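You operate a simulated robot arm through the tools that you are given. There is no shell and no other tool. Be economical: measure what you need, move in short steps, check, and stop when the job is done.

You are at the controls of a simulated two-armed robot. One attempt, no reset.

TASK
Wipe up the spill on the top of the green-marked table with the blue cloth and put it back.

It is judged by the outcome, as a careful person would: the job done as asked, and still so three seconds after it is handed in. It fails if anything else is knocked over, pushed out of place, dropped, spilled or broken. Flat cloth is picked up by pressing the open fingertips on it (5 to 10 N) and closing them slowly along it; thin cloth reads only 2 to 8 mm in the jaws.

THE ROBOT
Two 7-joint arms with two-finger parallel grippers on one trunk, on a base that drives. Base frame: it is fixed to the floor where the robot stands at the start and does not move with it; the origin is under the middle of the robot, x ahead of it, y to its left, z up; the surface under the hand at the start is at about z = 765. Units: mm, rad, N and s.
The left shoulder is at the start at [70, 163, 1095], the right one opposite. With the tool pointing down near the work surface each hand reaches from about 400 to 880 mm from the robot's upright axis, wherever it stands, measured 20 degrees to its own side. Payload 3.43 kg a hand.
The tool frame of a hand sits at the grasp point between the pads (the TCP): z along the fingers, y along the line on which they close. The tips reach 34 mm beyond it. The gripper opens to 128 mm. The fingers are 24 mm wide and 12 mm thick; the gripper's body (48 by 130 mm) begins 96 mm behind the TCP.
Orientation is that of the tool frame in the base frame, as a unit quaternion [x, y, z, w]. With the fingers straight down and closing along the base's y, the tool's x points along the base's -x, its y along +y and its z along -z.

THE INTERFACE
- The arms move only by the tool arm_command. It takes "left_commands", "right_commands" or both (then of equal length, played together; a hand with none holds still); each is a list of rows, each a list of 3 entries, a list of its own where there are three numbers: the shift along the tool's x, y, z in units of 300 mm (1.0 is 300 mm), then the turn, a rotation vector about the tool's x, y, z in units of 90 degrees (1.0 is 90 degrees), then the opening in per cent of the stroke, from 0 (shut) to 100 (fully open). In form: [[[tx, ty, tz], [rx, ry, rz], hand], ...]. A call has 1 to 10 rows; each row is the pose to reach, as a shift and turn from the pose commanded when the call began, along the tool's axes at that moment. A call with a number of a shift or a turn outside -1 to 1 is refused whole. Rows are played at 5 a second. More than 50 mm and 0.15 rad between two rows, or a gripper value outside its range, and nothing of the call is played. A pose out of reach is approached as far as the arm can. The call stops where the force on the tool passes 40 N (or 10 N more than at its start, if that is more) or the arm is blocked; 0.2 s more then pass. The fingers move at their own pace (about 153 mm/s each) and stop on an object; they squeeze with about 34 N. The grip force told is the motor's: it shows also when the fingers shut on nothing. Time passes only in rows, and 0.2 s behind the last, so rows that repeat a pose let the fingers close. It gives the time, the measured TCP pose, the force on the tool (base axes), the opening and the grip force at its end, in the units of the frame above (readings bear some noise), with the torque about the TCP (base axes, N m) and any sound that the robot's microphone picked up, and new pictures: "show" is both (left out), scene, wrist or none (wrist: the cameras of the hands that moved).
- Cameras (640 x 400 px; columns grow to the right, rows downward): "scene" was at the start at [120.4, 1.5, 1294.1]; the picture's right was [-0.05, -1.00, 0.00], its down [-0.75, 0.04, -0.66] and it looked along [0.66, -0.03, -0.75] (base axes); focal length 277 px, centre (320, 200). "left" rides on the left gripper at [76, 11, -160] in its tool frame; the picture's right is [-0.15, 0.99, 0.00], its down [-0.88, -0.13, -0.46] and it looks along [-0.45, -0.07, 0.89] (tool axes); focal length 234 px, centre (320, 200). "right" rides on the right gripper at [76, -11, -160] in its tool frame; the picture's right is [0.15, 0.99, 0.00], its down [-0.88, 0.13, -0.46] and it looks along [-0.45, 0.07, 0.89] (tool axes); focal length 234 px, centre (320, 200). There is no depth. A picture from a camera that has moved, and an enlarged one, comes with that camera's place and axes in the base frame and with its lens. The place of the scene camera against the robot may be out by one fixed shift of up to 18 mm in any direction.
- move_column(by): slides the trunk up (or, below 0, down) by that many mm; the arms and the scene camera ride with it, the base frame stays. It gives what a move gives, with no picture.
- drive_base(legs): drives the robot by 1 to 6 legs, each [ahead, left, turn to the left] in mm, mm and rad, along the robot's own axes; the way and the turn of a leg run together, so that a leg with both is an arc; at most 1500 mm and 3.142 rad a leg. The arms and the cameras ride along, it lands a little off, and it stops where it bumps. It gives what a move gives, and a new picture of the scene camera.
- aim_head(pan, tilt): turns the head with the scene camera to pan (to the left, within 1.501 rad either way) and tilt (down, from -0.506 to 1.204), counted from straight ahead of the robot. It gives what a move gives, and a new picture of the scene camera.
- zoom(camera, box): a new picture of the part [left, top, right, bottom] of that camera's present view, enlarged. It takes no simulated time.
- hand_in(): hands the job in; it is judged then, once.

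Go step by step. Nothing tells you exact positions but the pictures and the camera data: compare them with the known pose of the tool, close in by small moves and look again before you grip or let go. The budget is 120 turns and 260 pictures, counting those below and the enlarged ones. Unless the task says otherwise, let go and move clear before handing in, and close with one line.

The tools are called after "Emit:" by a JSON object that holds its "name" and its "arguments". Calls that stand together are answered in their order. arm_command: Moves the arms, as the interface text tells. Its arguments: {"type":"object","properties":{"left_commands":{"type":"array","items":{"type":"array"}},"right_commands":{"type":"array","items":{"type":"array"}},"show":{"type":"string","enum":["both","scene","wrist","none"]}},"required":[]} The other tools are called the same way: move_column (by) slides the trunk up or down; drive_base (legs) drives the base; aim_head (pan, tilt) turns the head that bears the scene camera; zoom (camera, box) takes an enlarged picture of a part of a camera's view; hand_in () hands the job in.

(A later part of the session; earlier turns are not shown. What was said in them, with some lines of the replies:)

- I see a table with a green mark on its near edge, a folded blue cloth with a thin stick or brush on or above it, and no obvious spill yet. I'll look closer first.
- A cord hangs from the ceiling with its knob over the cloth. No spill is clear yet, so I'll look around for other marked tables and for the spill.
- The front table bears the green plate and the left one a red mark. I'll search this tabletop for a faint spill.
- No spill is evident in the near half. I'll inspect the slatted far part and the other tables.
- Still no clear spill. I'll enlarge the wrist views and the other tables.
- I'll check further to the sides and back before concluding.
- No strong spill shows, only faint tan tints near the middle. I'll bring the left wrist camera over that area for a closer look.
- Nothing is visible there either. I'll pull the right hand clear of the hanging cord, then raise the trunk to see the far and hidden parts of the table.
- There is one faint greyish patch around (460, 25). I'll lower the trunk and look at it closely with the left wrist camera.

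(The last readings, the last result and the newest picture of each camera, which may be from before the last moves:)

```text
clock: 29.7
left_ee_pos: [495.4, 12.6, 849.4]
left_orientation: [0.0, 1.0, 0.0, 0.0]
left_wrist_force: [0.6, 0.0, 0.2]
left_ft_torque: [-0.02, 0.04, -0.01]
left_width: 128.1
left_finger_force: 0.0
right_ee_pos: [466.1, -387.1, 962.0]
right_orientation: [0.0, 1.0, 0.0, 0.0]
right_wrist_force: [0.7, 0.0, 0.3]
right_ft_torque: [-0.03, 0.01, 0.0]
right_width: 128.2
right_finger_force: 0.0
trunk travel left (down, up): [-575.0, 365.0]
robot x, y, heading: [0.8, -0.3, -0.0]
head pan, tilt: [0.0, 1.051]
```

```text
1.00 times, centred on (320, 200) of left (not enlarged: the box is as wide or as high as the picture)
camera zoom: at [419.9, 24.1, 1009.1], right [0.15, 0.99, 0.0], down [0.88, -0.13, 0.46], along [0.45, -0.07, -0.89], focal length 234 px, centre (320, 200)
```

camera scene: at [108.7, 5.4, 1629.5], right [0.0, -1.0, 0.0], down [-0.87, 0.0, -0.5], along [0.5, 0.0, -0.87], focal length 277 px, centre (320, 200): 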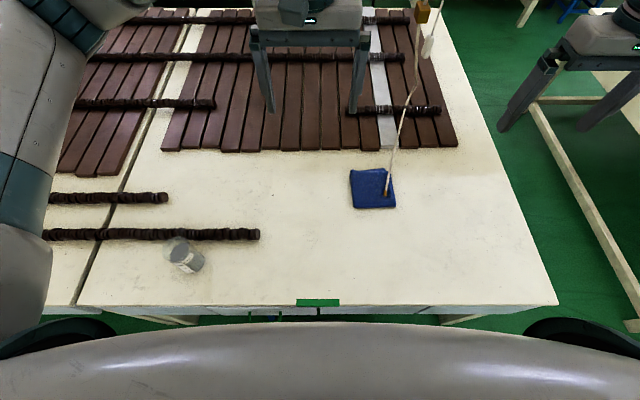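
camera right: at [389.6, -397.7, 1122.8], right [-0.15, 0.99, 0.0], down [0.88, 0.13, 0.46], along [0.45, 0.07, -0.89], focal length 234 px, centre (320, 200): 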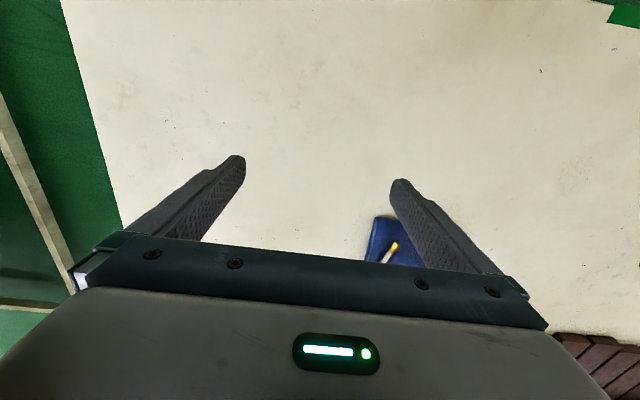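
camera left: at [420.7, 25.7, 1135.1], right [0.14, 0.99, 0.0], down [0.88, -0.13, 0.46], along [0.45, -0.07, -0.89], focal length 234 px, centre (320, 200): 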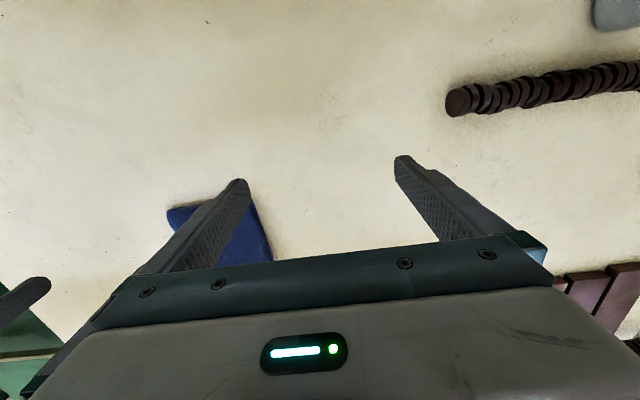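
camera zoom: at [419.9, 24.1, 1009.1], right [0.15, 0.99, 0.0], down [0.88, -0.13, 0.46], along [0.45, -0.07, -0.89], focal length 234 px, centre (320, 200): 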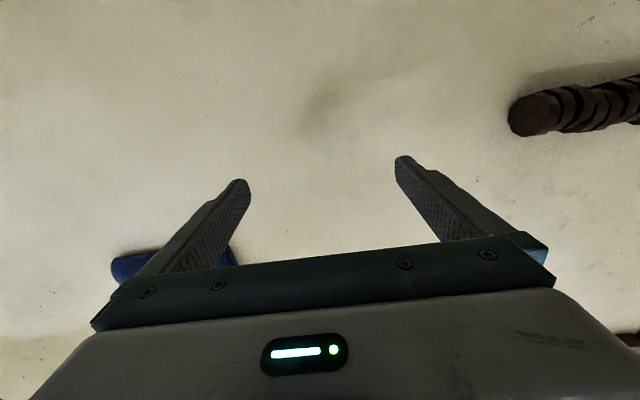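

Emit:
{"name": "zoom", "arguments": {"camera": "left", "box": [290, 100, 380, 170]}}

Emit:
{"name": "zoom", "arguments": {"camera": "left", "box": [460, 150, 640, 260]}}

Emit:
{"name": "zoom", "arguments": {"camera": "right", "box": [80, 50, 320, 200]}}

Emit:
{"name": "zoom", "arguments": {"camera": "right", "box": [400, 0, 640, 220]}}

```text
5.71 times, centred on (335, 135) of left
camera zoom: at [419.9, 24.1, 1009.1], right [0.15, 0.99, 0.0], down [0.88, -0.13, 0.46], along [0.45, -0.07, -0.89], focal length 1338 px, centre (234, 571)
```

zoom: 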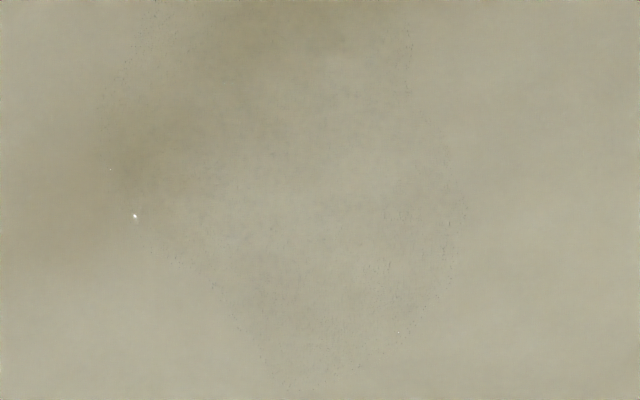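

```text
3.56 times, centred on (550, 205) of left
camera zoom: at [419.9, 24.1, 1009.1], right [0.15, 0.99, 0.0], down [0.88, -0.13, 0.46], along [0.45, -0.07, -0.89], focal length 833 px, centre (-498, 182)
```

zoom: 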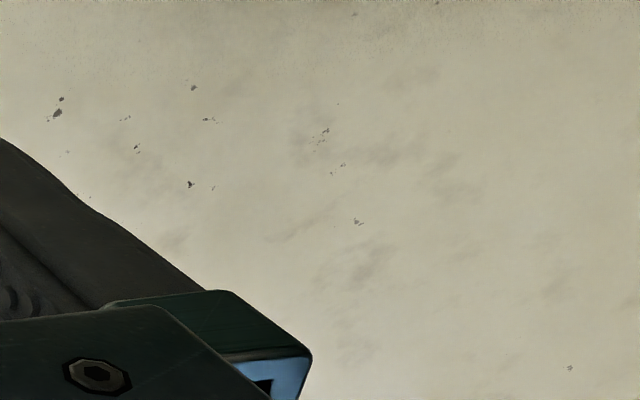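

```text
2.67 times, centred on (200, 125) of right
camera zoom: at [391.6, -396.5, 1122.8], right [-0.15, 0.99, 0.0], down [0.88, 0.13, 0.46], along [0.45, 0.07, -0.89], focal length 624 px, centre (640, 400)
```

zoom: 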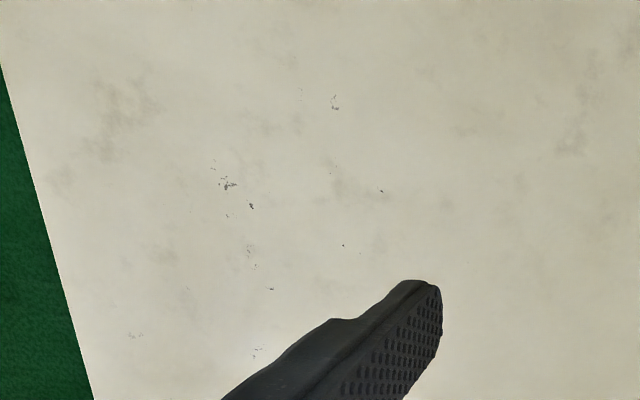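

```text
1.82 times, centred on (520, 110) of right
camera zoom: at [391.6, -396.5, 1122.8], right [-0.15, 0.99, 0.0], down [0.88, 0.13, 0.46], along [0.45, 0.07, -0.89], focal length 426 px, centre (-44, 364)
```

zoom: 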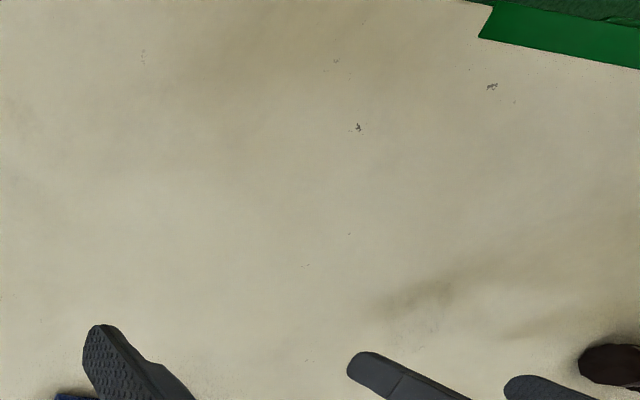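

A close look shows a faint, translucent puddle with a speckled rim, about 65 mm across and centred near (472, 25). That is the spill. The cloth spans about x 580–735, y -276 to -122, and I'll bring the left hand above its left half, clear of the cord.

Emit:
{"name": "arm_command", "arguments": {"left_commands": [[[-0.05, -0.05, -0.12], [0, 0, 0], 80], [[-0.16, -0.16, -0.17], [0, 0, 0], 60], [[-0.27, -0.27, -0.17], [0, 0, 0], 50], [[-0.37, -0.38, -0.17], [0, 0, 0], 47], [[-0.47, -0.5, -0.17], [0, 0, 0], 47], [[-0.55, -0.6, -0.17], [0, 0, 0], 47], [[-0.567, -0.625, -0.17], [0, 0, 0], 47]], "show": "both"}}

```text
clock: 31.3
left_ee_pos: [667.0, -173.6, 902.0]
left_orientation: [-0.001, 1.0, 0.0, 0.0]
left_wrist_force: [-0.3, 0.2, -0.1]
left_ft_torque: [0.0, -0.01, 0.03]
left_width: 60.4
left_finger_force: 0.0
right_ee_pos: [465.7, -385.9, 961.5]
right_orientation: [0.0, 1.0, 0.0, 0.0]
right_wrist_force: [0.4, 0.6, -0.1]
right_ft_torque: [-0.02, 0.0, -0.02]
right_width: 128.1
right_finger_force: 0.1
trunk travel left (down, up): [-575.0, 365.0]
robot x, y, heading: [1.1, -0.5, -0.003]
head pan, tilt: [0.0, 1.051]
camera scene: at [108.7, 5.8, 1279.5], right [0.0, -1.0, 0.0], down [-0.87, 0.0, -0.5], along [0.5, 0.0, -0.87], focal length 277 px, centre (320, 200)
camera left: at [590.9, -162.5, 1060.5], right [0.15, 0.99, 0.0], down [0.88, -0.13, 0.46], along [0.45, -0.07, -0.89], focal length 234 px, centre (320, 200)
```

scene: 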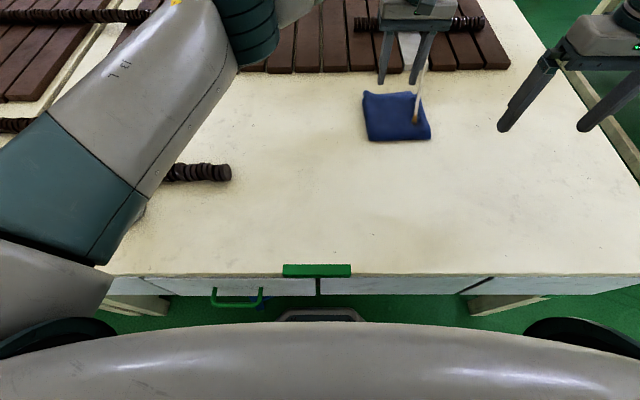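
left: 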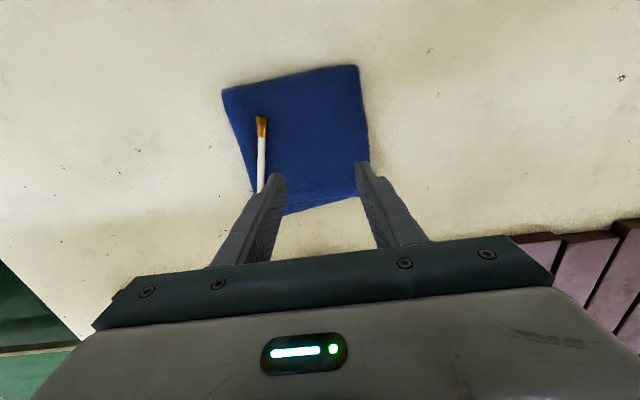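

The grip point is set slightly nearer the robot to keep the gripper body clear of the leaning cord. I'll shift there and descend to just above the cloth.

Emit:
{"name": "arm_command", "arguments": {"left_commands": [[[0.1, 0.037, 0], [0, 0, 0], 40], [[0.1, 0.037, 0.1], [0, 0, 0], 40], [[0.1, 0.037, 0.2], [0, 0, 0], 40], [[0.1, 0.037, 0.25], [0, 0, 0], 40]], "show": "wrist"}}

```text
clock: 32.3
left_ee_pos: [634.5, -162.6, 826.5]
left_orientation: [-0.002, 1.0, -0.001, 0.0]
left_wrist_force: [0.0, 0.3, -0.2]
left_ft_torque: [0.02, -0.01, -0.05]
left_width: 50.9
left_finger_force: 0.0
right_ee_pos: [465.8, -387.0, 962.1]
right_orientation: [0.0, 1.0, 0.0, 0.0]
right_wrist_force: [-0.4, 0.4, -0.6]
right_ft_torque: [-0.01, -0.02, -0.01]
right_width: 127.9
right_finger_force: 0.1
trunk travel left (down, up): [-575.0, 365.0]
robot x, y, heading: [0.1, 1.6, 0.0]
head pan, tilt: [0.0, 1.051]
camera left: at [559.6, -151.8, 984.9], right [0.15, 0.99, 0.0], down [0.88, -0.13, 0.46], along [0.45, -0.07, -0.89], focal length 234 px, centre (320, 200)
```

left: 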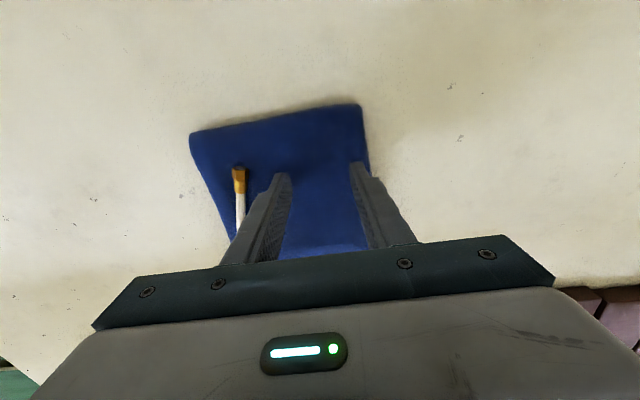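

Emit:
{"name": "arm_command", "arguments": {"left_commands": [[[0, 0, 0.013], [0, 0, 0], 40], [[0, 0, 0.026], [0, 0, 0], 40], [[0, 0, 0.04], [0, 0, 0], 40]], "show": "none"}}

```text
clock: 33.1
left_ee_pos: [636.6, -162.5, 814.8]
left_orientation: [-0.001, 1.0, 0.0, 0.001]
left_wrist_force: [0.4, -0.8, 3.9]
left_ft_torque: [-0.02, 0.02, 0.01]
left_width: 50.8
left_finger_force: 0.1
right_ee_pos: [465.2, -386.8, 962.6]
right_orientation: [0.0, 1.0, 0.0, 0.001]
right_wrist_force: [-0.1, -0.7, -0.5]
right_ft_torque: [-0.03, 0.01, -0.02]
right_width: 128.0
right_finger_force: 0.1
trunk travel left (down, up): [-575.0, 365.0]
robot x, y, heading: [-0.2, 0.9, 0.001]
head pan, tilt: [0.0, 1.051]
```

Contact with the cloth is made, at about 4 N. I'll press slightly more.

Emit:
{"name": "arm_command", "arguments": {"left_commands": [[[0, 0, 0.005], [0, 0, 0], 40], [[0, 0, 0.007], [0, 0, 0], 40]], "show": "none"}}

```text
clock: 33.7
left_ee_pos: [634.6, -163.0, 811.8]
left_orientation: [-0.001, 1.0, -0.001, 0.0]
left_wrist_force: [0.7, 0.0, 4.9]
left_ft_torque: [0.0, 0.01, -0.03]
left_width: 50.5
left_finger_force: 0.1
right_ee_pos: [464.7, -386.9, 962.2]
right_orientation: [0.0, 1.0, -0.001, 0.0]
right_wrist_force: [0.0, 0.5, 0.1]
right_ft_torque: [0.04, 0.02, 0.0]
right_width: 128.0
right_finger_force: 0.0
trunk travel left (down, up): [-575.0, 365.0]
robot x, y, heading: [2.4, 1.5, 0.0]
head pan, tilt: [0.0, 1.051]
```

Emit:
{"name": "arm_command", "arguments": {"left_commands": [[[0, 0, 0.005], [0, 0, 0], 40], [[0, 0, 0.008], [0, 0, 0], 36], [[0, 0, 0.008], [0, 0, 0], 31], [[0, 0, 0.008], [0, 0, 0], 26], [[0, 0, 0.008], [0, 0, 0], 21], [[0, 0, 0.008], [0, 0, 0], 16], [[0, 0, 0.008], [0, 0, 0], 11], [[0, 0, 0.008], [0, 0, 0], 6], [[0, 0, 0.008], [0, 0, 0], 1], [[0, 0, 0.008], [0, 0, 0], 0]], "show": "wrist"}}

```text
clock: 35.9
left_ee_pos: [635.1, -162.0, 810.5]
left_orientation: [0.0, 1.0, 0.0, 0.001]
left_wrist_force: [1.1, -0.6, 14.1]
left_ft_torque: [0.04, -0.01, -0.01]
left_width: 13.5
left_finger_force: 33.7
right_ee_pos: [463.8, -386.1, 963.0]
right_orientation: [0.0, 1.0, 0.0, 0.001]
right_wrist_force: [-0.4, -0.3, 0.2]
right_ft_torque: [0.02, -0.02, 0.0]
right_width: 128.1
right_finger_force: 0.0
trunk travel left (down, up): [-575.0, 365.0]
robot x, y, heading: [-3.2, 1.7, -0.0]
head pan, tilt: [0.0, 1.051]
camera left: at [559.2, -151.6, 969.7], right [0.15, 0.99, 0.0], down [0.88, -0.13, 0.46], along [0.45, -0.07, -0.89], focal length 234 px, centre (320, 200)
```

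left: 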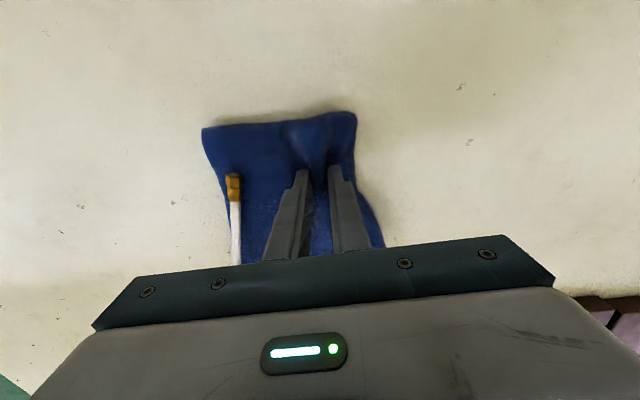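

Cloth is gathered between the jaws at 13.5 mm. I'll lift a little and check.

Emit:
{"name": "arm_command", "arguments": {"left_commands": [[[0, 0, -0.06], [0, 0, 0], 0], [[0.03, 0.03, -0.12], [0, 0, 0], 0], [[0.1, 0.1, -0.2], [0, 0, 0], 0], [[0.2, 0.2, -0.26], [0, 0, 0], 0], [[0.2, 0.2, -0.26], [0, 0, 0], 0]], "show": "both"}}

```text
clock: 37.1
left_ee_pos: [574.6, -103.4, 886.3]
left_orientation: [-0.001, 1.0, 0.001, -0.001]
left_wrist_force: [0.8, 0.3, -0.4]
left_ft_torque: [0.0, 0.01, -0.01]
left_width: 12.4
left_finger_force: 34.6
right_ee_pos: [466.2, -387.1, 962.0]
right_orientation: [0.0, 1.0, 0.001, 0.0]
right_wrist_force: [0.1, 0.0, 1.4]
right_ft_torque: [0.03, 0.01, 0.04]
right_width: 127.8
right_finger_force: 0.1
trunk travel left (down, up): [-575.0, 365.0]
robot x, y, heading: [1.8, 3.5, -0.006]
head pan, tilt: [0.0, 1.051]
camera scene: at [109.3, 4.3, 1279.4], right [0.0, -1.0, 0.0], down [-0.87, 0.0, -0.5], along [0.5, 0.0, -0.87], focal length 277 px, centre (320, 200)
camera left: at [499.0, -93.1, 1046.5], right [0.15, 0.99, 0.0], down [0.88, -0.13, 0.45], along [0.45, -0.06, -0.89], focal length 234 px, centre (320, 200)
```

scene: 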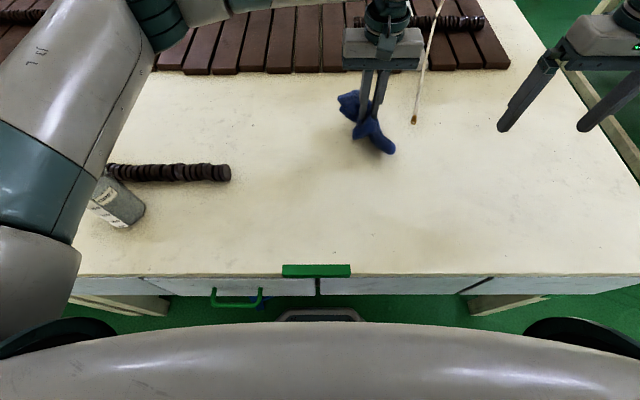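
left: 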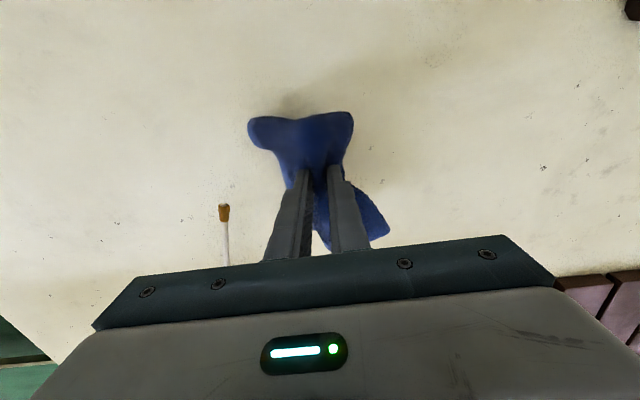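

The cloth is held whole and the cord is undisturbed. The faint patch shows in this wrist view too, so I'll fix its place better.

Emit:
{"name": "zoom", "arguments": {"camera": "left", "box": [380, 0, 540, 110]}}

Emit:
{"name": "zoom", "arguments": {"camera": "scene", "box": [240, 130, 380, 220]}}

```text
3.64 times, centred on (460, 55) of left
camera zoom: at [499.0, -93.1, 1046.5], right [0.15, 0.99, 0.0], down [0.88, -0.13, 0.45], along [0.45, -0.06, -0.89], focal length 852 px, centre (-189, 727)
```

zoom: 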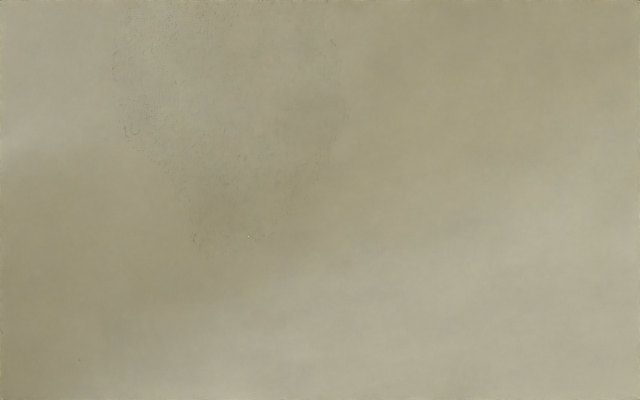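

```text
4.44 times, centred on (310, 175) of scene
camera zoom: at [109.3, 4.3, 1279.4], right [0.0, -1.0, 0.0], down [-0.87, 0.0, -0.5], along [0.5, 0.0, -0.87], focal length 1231 px, centre (364, 311)
```

zoom: 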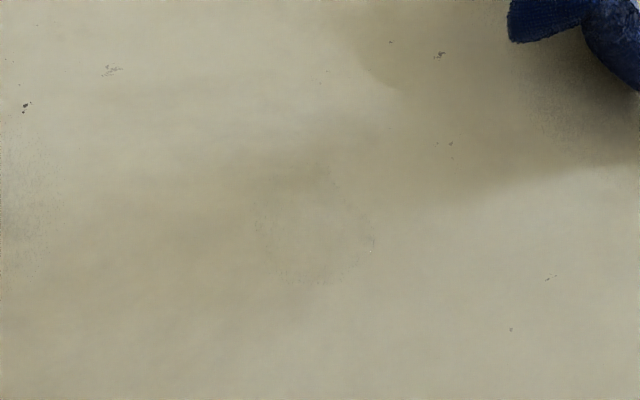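

The outline is clear: the puddle covers about x 440–507, y -5 to 58. I'll carry the cloth over it and lower it.

Emit:
{"name": "arm_command", "arguments": {"left_commands": [[[0.08, 0.11, 0], [0, 0, 0], 0], [[0.17, 0.22, 0], [0, 0, 0], 0], [[0.26, 0.33, 0], [0, 0, 0], 0], [[0.338, 0.435, 0], [0, 0, 0], 0], [[0.338, 0.435, 0.09], [0, 0, 0], 0], [[0.338, 0.435, 0.17], [0, 0, 0], 0], [[0.338, 0.435, 0.21], [0, 0, 0], 0]], "show": "both"}}

```text
clock: 38.7
left_ee_pos: [474.0, 27.2, 823.9]
left_orientation: [-0.002, 1.0, 0.0, 0.0]
left_wrist_force: [-0.2, -0.1, 0.4]
left_ft_torque: [0.01, 0.03, -0.01]
left_width: 12.7
left_finger_force: 34.1
right_ee_pos: [465.0, -386.6, 961.8]
right_orientation: [0.0, 1.0, 0.0, 0.0]
right_wrist_force: [-0.5, 0.2, 0.3]
right_ft_torque: [0.0, -0.01, 0.04]
right_width: 128.1
right_finger_force: 0.1
trunk travel left (down, up): [-575.0, 365.0]
robot x, y, heading: [-4.2, 2.8, -0.0]
head pan, tilt: [0.0, 1.051]
camera scene: at [108.8, 5.4, 1279.5], right [0.0, -1.0, 0.0], down [-0.87, 0.0, -0.5], along [0.5, 0.0, -0.87], focal length 277 px, centre (320, 200)
camera left: at [398.6, 38.9, 983.6], right [0.14, 0.99, 0.0], down [0.88, -0.13, 0.46], along [0.45, -0.07, -0.89], focal length 234 px, centre (320, 200)
```

scene: 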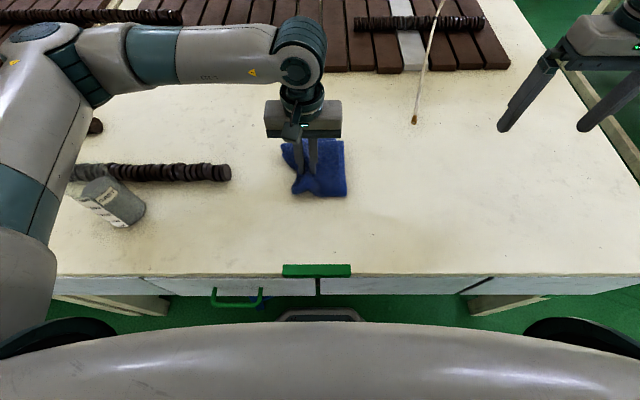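
left: 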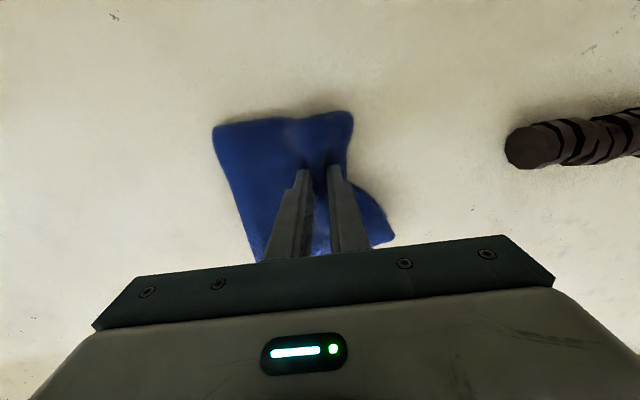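

Emit:
{"name": "arm_command", "arguments": {"left_commands": [[[0, 0, 0.015], [0, 0, 0], 0], [[0, 0, 0.03], [0, 0, 0], 0], [[0, 0, 0.042], [0, 0, 0], 0]], "show": "none"}}

```text
clock: 39.5
left_ee_pos: [474.3, 28.2, 812.5]
left_orientation: [-0.001, 1.0, 0.0, 0.001]
left_wrist_force: [0.7, 1.4, 11.1]
left_ft_torque: [0.06, -0.08, 0.0]
left_width: 12.9
left_finger_force: 33.4
right_ee_pos: [465.1, -387.0, 963.0]
right_orientation: [0.0, 1.0, -0.001, 0.0]
right_wrist_force: [-0.8, 0.9, -0.4]
right_ft_torque: [0.0, 0.02, 0.0]
right_width: 128.2
right_finger_force: 0.0
trunk travel left (down, up): [-575.0, 365.0]
robot x, y, heading: [1.4, 0.4, 0.003]
head pan, tilt: [0.0, 1.051]
```

Pressing at 11 N on the puddle; now wiping strokes across it.

Emit:
{"name": "arm_command", "arguments": {"left_commands": [[[0.07, -0.07, 0], [0, 0, 0], 0], [[0.13, -0.13, 0], [0, 0, 0], 0], [[0.05, -0.13, 0], [0, 0, 0], 0], [[-0.05, -0.13, 0], [0, 0, 0], 0], [[-0.13, -0.13, 0], [0, 0, 0], 0], [[-0.13, -0.07, 0], [0, 0, 0], 0], [[-0.05, -0.07, 0], [0, 0, 0], 0], [[0.05, -0.07, 0], [0, 0, 0], 0], [[0.13, -0.07, 0], [0, 0, 0], 0], [[0.13, 0, 0], [0, 0, 0], 0]], "show": "none"}}

Emit:
{"name": "arm_command", "arguments": {"left_commands": [[[-0.08, 0, 0], [0, 0, 0], 0], [[-0.17, 0, 0], [0, 0, 0], 0], [[-0.26, 0, 0], [0, 0, 0], 0], [[-0.26, 0.07, 0], [0, 0, 0], 0], [[-0.17, 0.07, 0], [0, 0, 0], 0], [[-0.08, 0.07, 0], [0, 0, 0], 0], [[0, 0.07, 0], [0, 0, 0], 0], [[0, 0.13, 0], [0, 0, 0], 0], [[-0.13, 0.13, 0], [0, 0, 0], 0], [[-0.26, 0.13, 0], [0, 0, 0], 0]], "show": "scene"}}

```text
clock: 41.7
left_ee_pos: [434.5, 25.7, 811.1]
left_orientation: [0.0, 1.0, -0.001, 0.0]
left_wrist_force: [-0.4, -4.5, 12.4]
left_ft_torque: [-0.13, 0.01, 0.02]
left_width: 12.6
left_finger_force: 34.3
right_ee_pos: [464.0, -385.6, 961.9]
right_orientation: [0.0, 1.0, 0.001, 0.0]
right_wrist_force: [-0.4, -0.9, 0.1]
right_ft_torque: [-0.03, 0.01, -0.02]
right_width: 127.9
right_finger_force: 0.1
trunk travel left (down, up): [-575.0, 365.0]
robot x, y, heading: [0.8, 1.0, -0.001]
head pan, tilt: [0.0, 1.051]
```

```text
clock: 43.9
left_ee_pos: [512.5, 66.1, 812.6]
left_orientation: [-0.002, 1.0, 0.0, 0.001]
left_wrist_force: [-2.2, -0.7, 7.1]
left_ft_torque: [-0.03, 0.12, 0.03]
left_width: 12.6
left_finger_force: 34.4
right_ee_pos: [465.0, -386.0, 961.3]
right_orientation: [-0.001, 1.0, 0.0, 0.0]
right_wrist_force: [0.8, -0.3, -0.2]
right_ft_torque: [-0.03, -0.01, -0.01]
right_width: 127.9
right_finger_force: 0.0
trunk travel left (down, up): [-575.0, 365.0]
robot x, y, heading: [-2.1, 3.2, -0.002]
head pan, tilt: [0.0, 1.051]
camera scene: at [108.0, 5.4, 1279.5], right [0.0, -1.0, 0.0], down [-0.87, 0.0, -0.5], along [0.5, 0.0, -0.87], focal length 277 px, centre (320, 200)
```

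scene: 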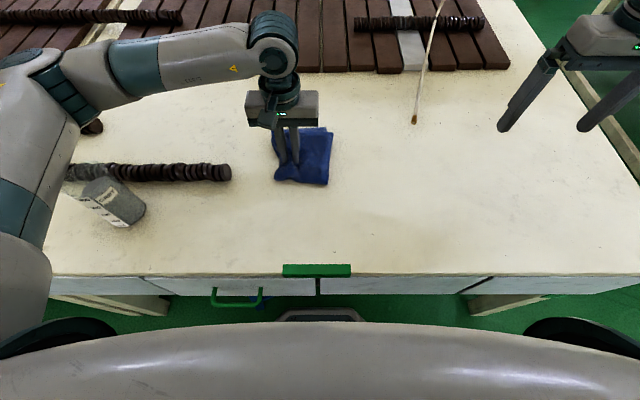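

Wiping strokes are done. I'll lift the cloth, move it toward its home, and inspect the wiped area.

Emit:
{"name": "arm_command", "arguments": {"left_commands": [[[0, 0, -0.12], [0, 0, 0], 0], [[0, 0, -0.25], [0, 0, 0], 0], [[-0.05, -0.14, -0.25], [0, 0, 0], 0], [[-0.1, -0.28, -0.25], [0, 0, 0], 0], [[-0.15, -0.42, -0.25], [0, 0, 0], 0], [[-0.207, -0.565, -0.25], [0, 0, 0], 0]], "show": "wrist"}}

Emit:
{"name": "zoom", "arguments": {"camera": "scene", "box": [240, 130, 380, 220]}}

Emit:
{"name": "zoom", "arguments": {"camera": "left", "box": [380, 0, 540, 110]}}

```text
clock: 45.3
left_ee_pos: [576.7, -104.7, 885.3]
left_orientation: [-0.001, 1.0, 0.0, 0.001]
left_wrist_force: [-0.6, -0.6, -0.5]
left_ft_torque: [0.02, 0.01, 0.03]
left_width: 12.6
left_finger_force: 34.4
right_ee_pos: [466.1, -388.5, 960.6]
right_orientation: [0.001, 1.0, 0.001, 0.0]
right_wrist_force: [-0.3, 0.0, -0.5]
right_ft_torque: [0.03, 0.01, 0.01]
right_width: 128.0
right_finger_force: 0.0
trunk travel left (down, up): [-575.0, 365.0]
robot x, y, heading: [-0.1, -1.0, 0.0]
head pan, tilt: [0.0, 1.051]
camera left: at [500.4, -93.3, 1045.2], right [0.14, 0.99, 0.0], down [0.88, -0.13, 0.46], along [0.45, -0.06, -0.89], focal length 234 px, centre (320, 200)
```

left: 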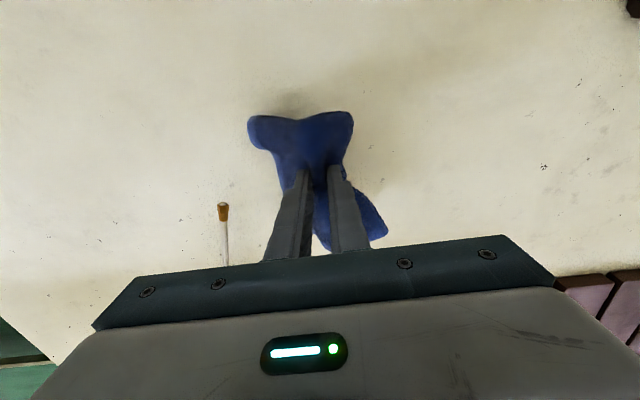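

```text
4.44 times, centred on (310, 175) of scene
camera zoom: at [108.8, 3.4, 1279.4], right [0.0, -1.0, 0.0], down [-0.87, 0.0, -0.5], along [0.5, 0.0, -0.87], focal length 1231 px, centre (364, 311)
```

zoom: 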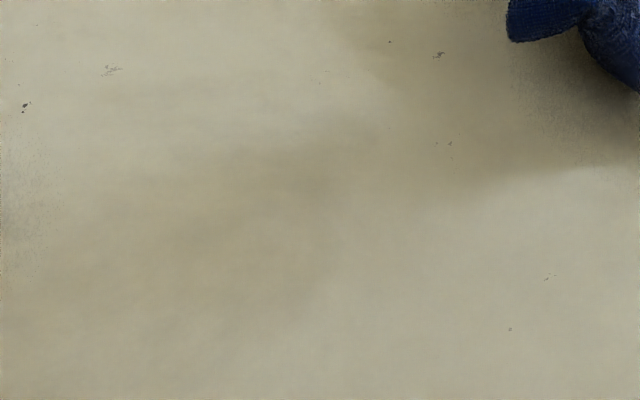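

```text
3.64 times, centred on (460, 55) of left
camera zoom: at [500.4, -93.3, 1045.2], right [0.14, 0.99, 0.0], down [0.88, -0.13, 0.46], along [0.45, -0.06, -0.89], focal length 852 px, centre (-189, 727)
```

zoom: 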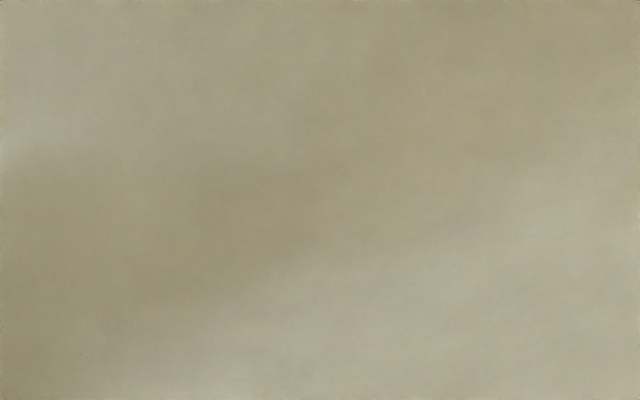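

The spill is gone from both views. Now I'll retrace the path and set the cloth back in its original place.

Emit:
{"name": "arm_command", "arguments": {"left_commands": [[[-0.1, -0.1, 0], [0, 0, 0], 0], [[-0.195, -0.193, 0.02], [0, 0, 0], 0], [[-0.195, -0.193, 0.12], [0, 0, 0], 0], [[-0.195, -0.193, 0.2], [0, 0, 0], 0], [[-0.195, -0.193, 0.23], [0, 0, 0], 0]], "show": "both"}}

```text
clock: 46.5
left_ee_pos: [634.7, -160.6, 819.3]
left_orientation: [-0.002, 1.0, 0.0, 0.001]
left_wrist_force: [1.9, 1.4, 7.2]
left_ft_torque: [-0.01, -0.08, 0.0]
left_width: 12.2
left_finger_force: 34.0
right_ee_pos: [465.2, -386.7, 962.1]
right_orientation: [-0.001, 1.0, 0.0, 0.0]
right_wrist_force: [-0.4, 0.7, -0.4]
right_ft_torque: [-0.01, 0.03, -0.02]
right_width: 127.9
right_finger_force: 0.1
trunk travel left (down, up): [-575.0, 365.0]
robot x, y, heading: [-1.3, -1.4, -0.003]
head pan, tilt: [0.0, 1.051]
camera scene: at [107.8, 6.3, 1279.8], right [0.0, -1.0, 0.0], down [-0.87, 0.0, -0.5], along [0.5, 0.0, -0.87], focal length 277 px, centre (320, 200)
camera left: at [558.5, -149.1, 978.9], right [0.14, 0.99, 0.0], down [0.88, -0.13, 0.46], along [0.45, -0.07, -0.89], focal length 234 px, centre (320, 200)
```

scene: 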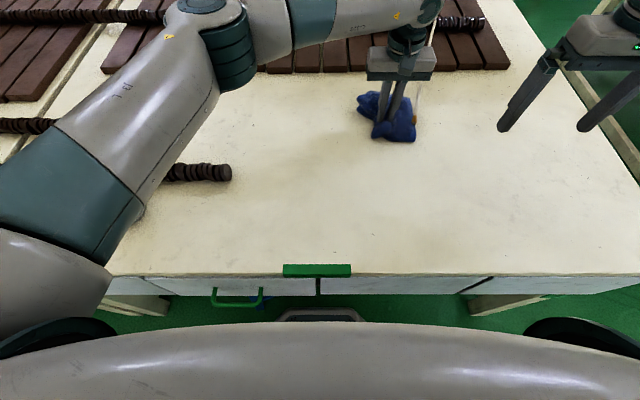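
left: 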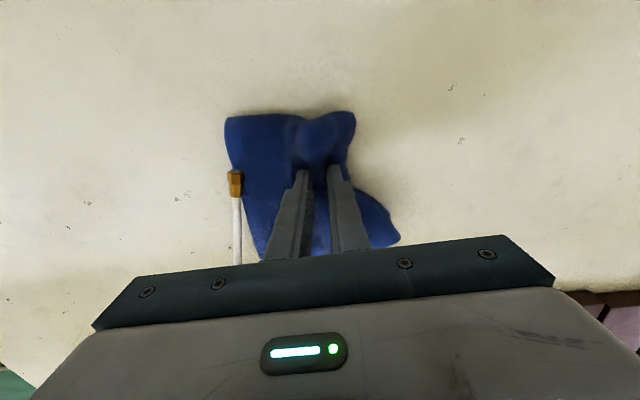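

The cloth rests at its original spot. I'll open the fingers slowly, spreading it back out, then rise.

Emit:
{"name": "arm_command", "arguments": {"left_commands": [[[0, 0, 0.01], [0, 0, 0], 12], [[0, 0, 0.015], [0, 0, 0], 18], [[0, 0, 0.015], [0, 0, 0], 25], [[0, 0, 0.015], [0, 0, 0], 32], [[0, 0, 0.015], [0, 0, 0], 40], [[0, 0, 0.0], [0, 0, 0], 40], [[0, 0, -0.08], [0, 0, 0], 40], [[0, 0, -0.2], [0, 0, 0], 40]], "show": "both"}}

```text
clock: 48.3
left_ee_pos: [635.1, -161.0, 877.5]
left_orientation: [-0.001, 1.0, -0.001, 0.0]
left_wrist_force: [0.0, 0.3, 0.7]
left_ft_torque: [-0.01, -0.02, 0.01]
left_width: 51.2
left_finger_force: 0.2
right_ee_pos: [464.3, -386.3, 961.5]
right_orientation: [0.001, 1.0, 0.0, 0.0]
right_wrist_force: [0.1, -0.4, -0.3]
right_ft_torque: [0.03, 0.0, 0.0]
right_width: 128.0
right_finger_force: 0.1
trunk travel left (down, up): [-575.0, 365.0]
robot x, y, heading: [0.2, 1.9, -0.002]
head pan, tilt: [0.0, 1.051]
camera scene: at [107.9, 5.4, 1279.4], right [0.0, -1.0, 0.0], down [-0.87, 0.0, -0.5], along [0.5, 0.0, -0.87], focal length 277 px, centre (320, 200)
camera left: at [558.6, -149.7, 1037.2], right [0.15, 0.99, 0.0], down [0.88, -0.13, 0.46], along [0.45, -0.07, -0.89], focal length 234 px, centre (320, 200)
```

scene: 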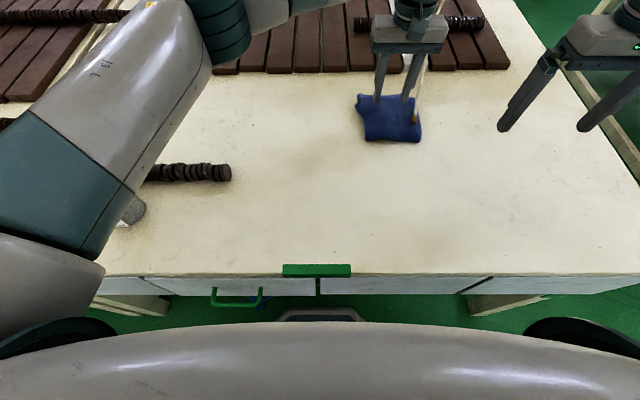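
left: 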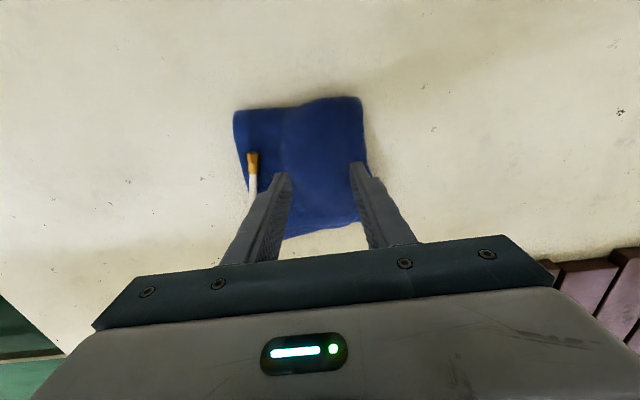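

The cloth has spread back out almost exactly where it was. I'll move the hand clear and take a last look.

Emit:
{"name": "arm_command", "arguments": {"left_commands": [[[0.05, 0.05, -0.12], [0, 0, 0], 40], [[0.1, 0.15, -0.2], [0, 0, 0], 40], [[0.15, 0.28, -0.25], [0, 0, 0], 40], [[0.17, 0.42, -0.3], [0, 0, 0], 40], [[0.18, 0.56, -0.33], [0, 0, 0], 40], [[0.18, 0.7, -0.35], [0, 0, 0], 40]], "show": "both"}}

Emit:
{"name": "zoom", "arguments": {"camera": "scene", "box": [240, 60, 480, 230]}}

```text
clock: 49.7
left_ee_pos: [579.4, 52.0, 981.5]
left_orientation: [0.0, 1.0, -0.001, 0.001]
left_wrist_force: [-0.4, 0.0, 0.1]
left_ft_torque: [-0.02, 0.0, -0.02]
left_width: 51.2
left_finger_force: 0.0
right_ee_pos: [465.4, -385.6, 962.4]
right_orientation: [-0.001, 1.0, 0.0, -0.001]
right_wrist_force: [-0.2, 0.3, -0.3]
right_ft_torque: [-0.02, 0.0, -0.02]
right_width: 127.9
right_finger_force: 0.0
trunk travel left (down, up): [-575.0, 365.0]
robot x, y, heading: [-2.4, -1.8, 0.0]
head pan, tilt: [0.0, 1.051]
camera scene: at [108.3, 7.2, 1279.5], right [0.0, -1.0, 0.0], down [-0.87, 0.0, -0.5], along [0.5, 0.0, -0.87], focal length 277 px, centre (320, 200)
camera left: at [503.7, 62.9, 1141.0], right [0.15, 0.99, 0.0], down [0.88, -0.13, 0.46], along [0.45, -0.07, -0.89], focal length 234 px, centre (320, 200)
```

scene: 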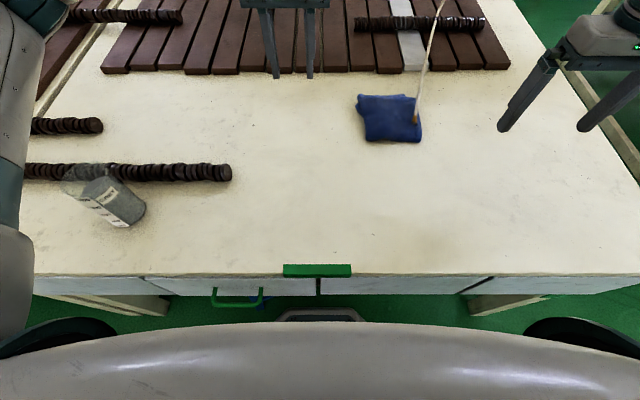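
left: 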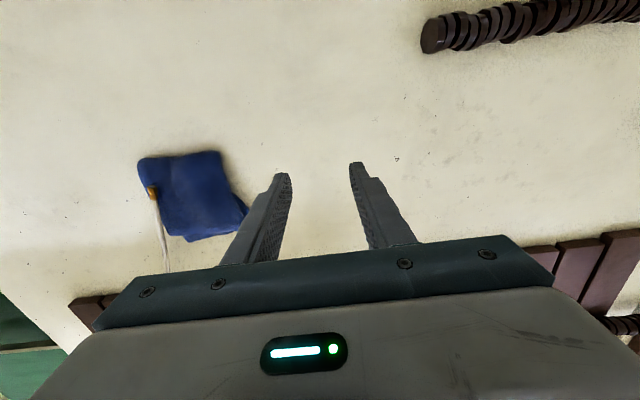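

```text
2.35 times, centred on (360, 145) of scene
camera zoom: at [108.3, 7.2, 1279.5], right [0.0, -1.0, 0.0], down [-0.87, 0.0, -0.5], along [0.5, 0.0, -0.87], focal length 652 px, centre (226, 329)
```

zoom: 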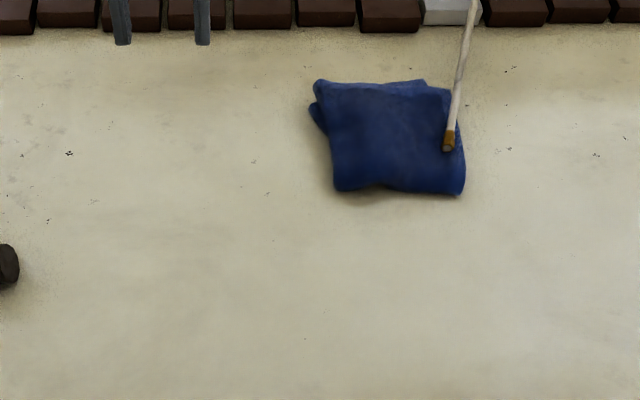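

The table is clean, the cloth lies back in its place, and nothing else has moved. I'm handing in.

Emit:
{"name": "hand_in", "arguments": {}}

```text
The job is handed in.
```

I wiped up the spill on the green-marked table, put the blue cloth back where it was, and left everything else in place.
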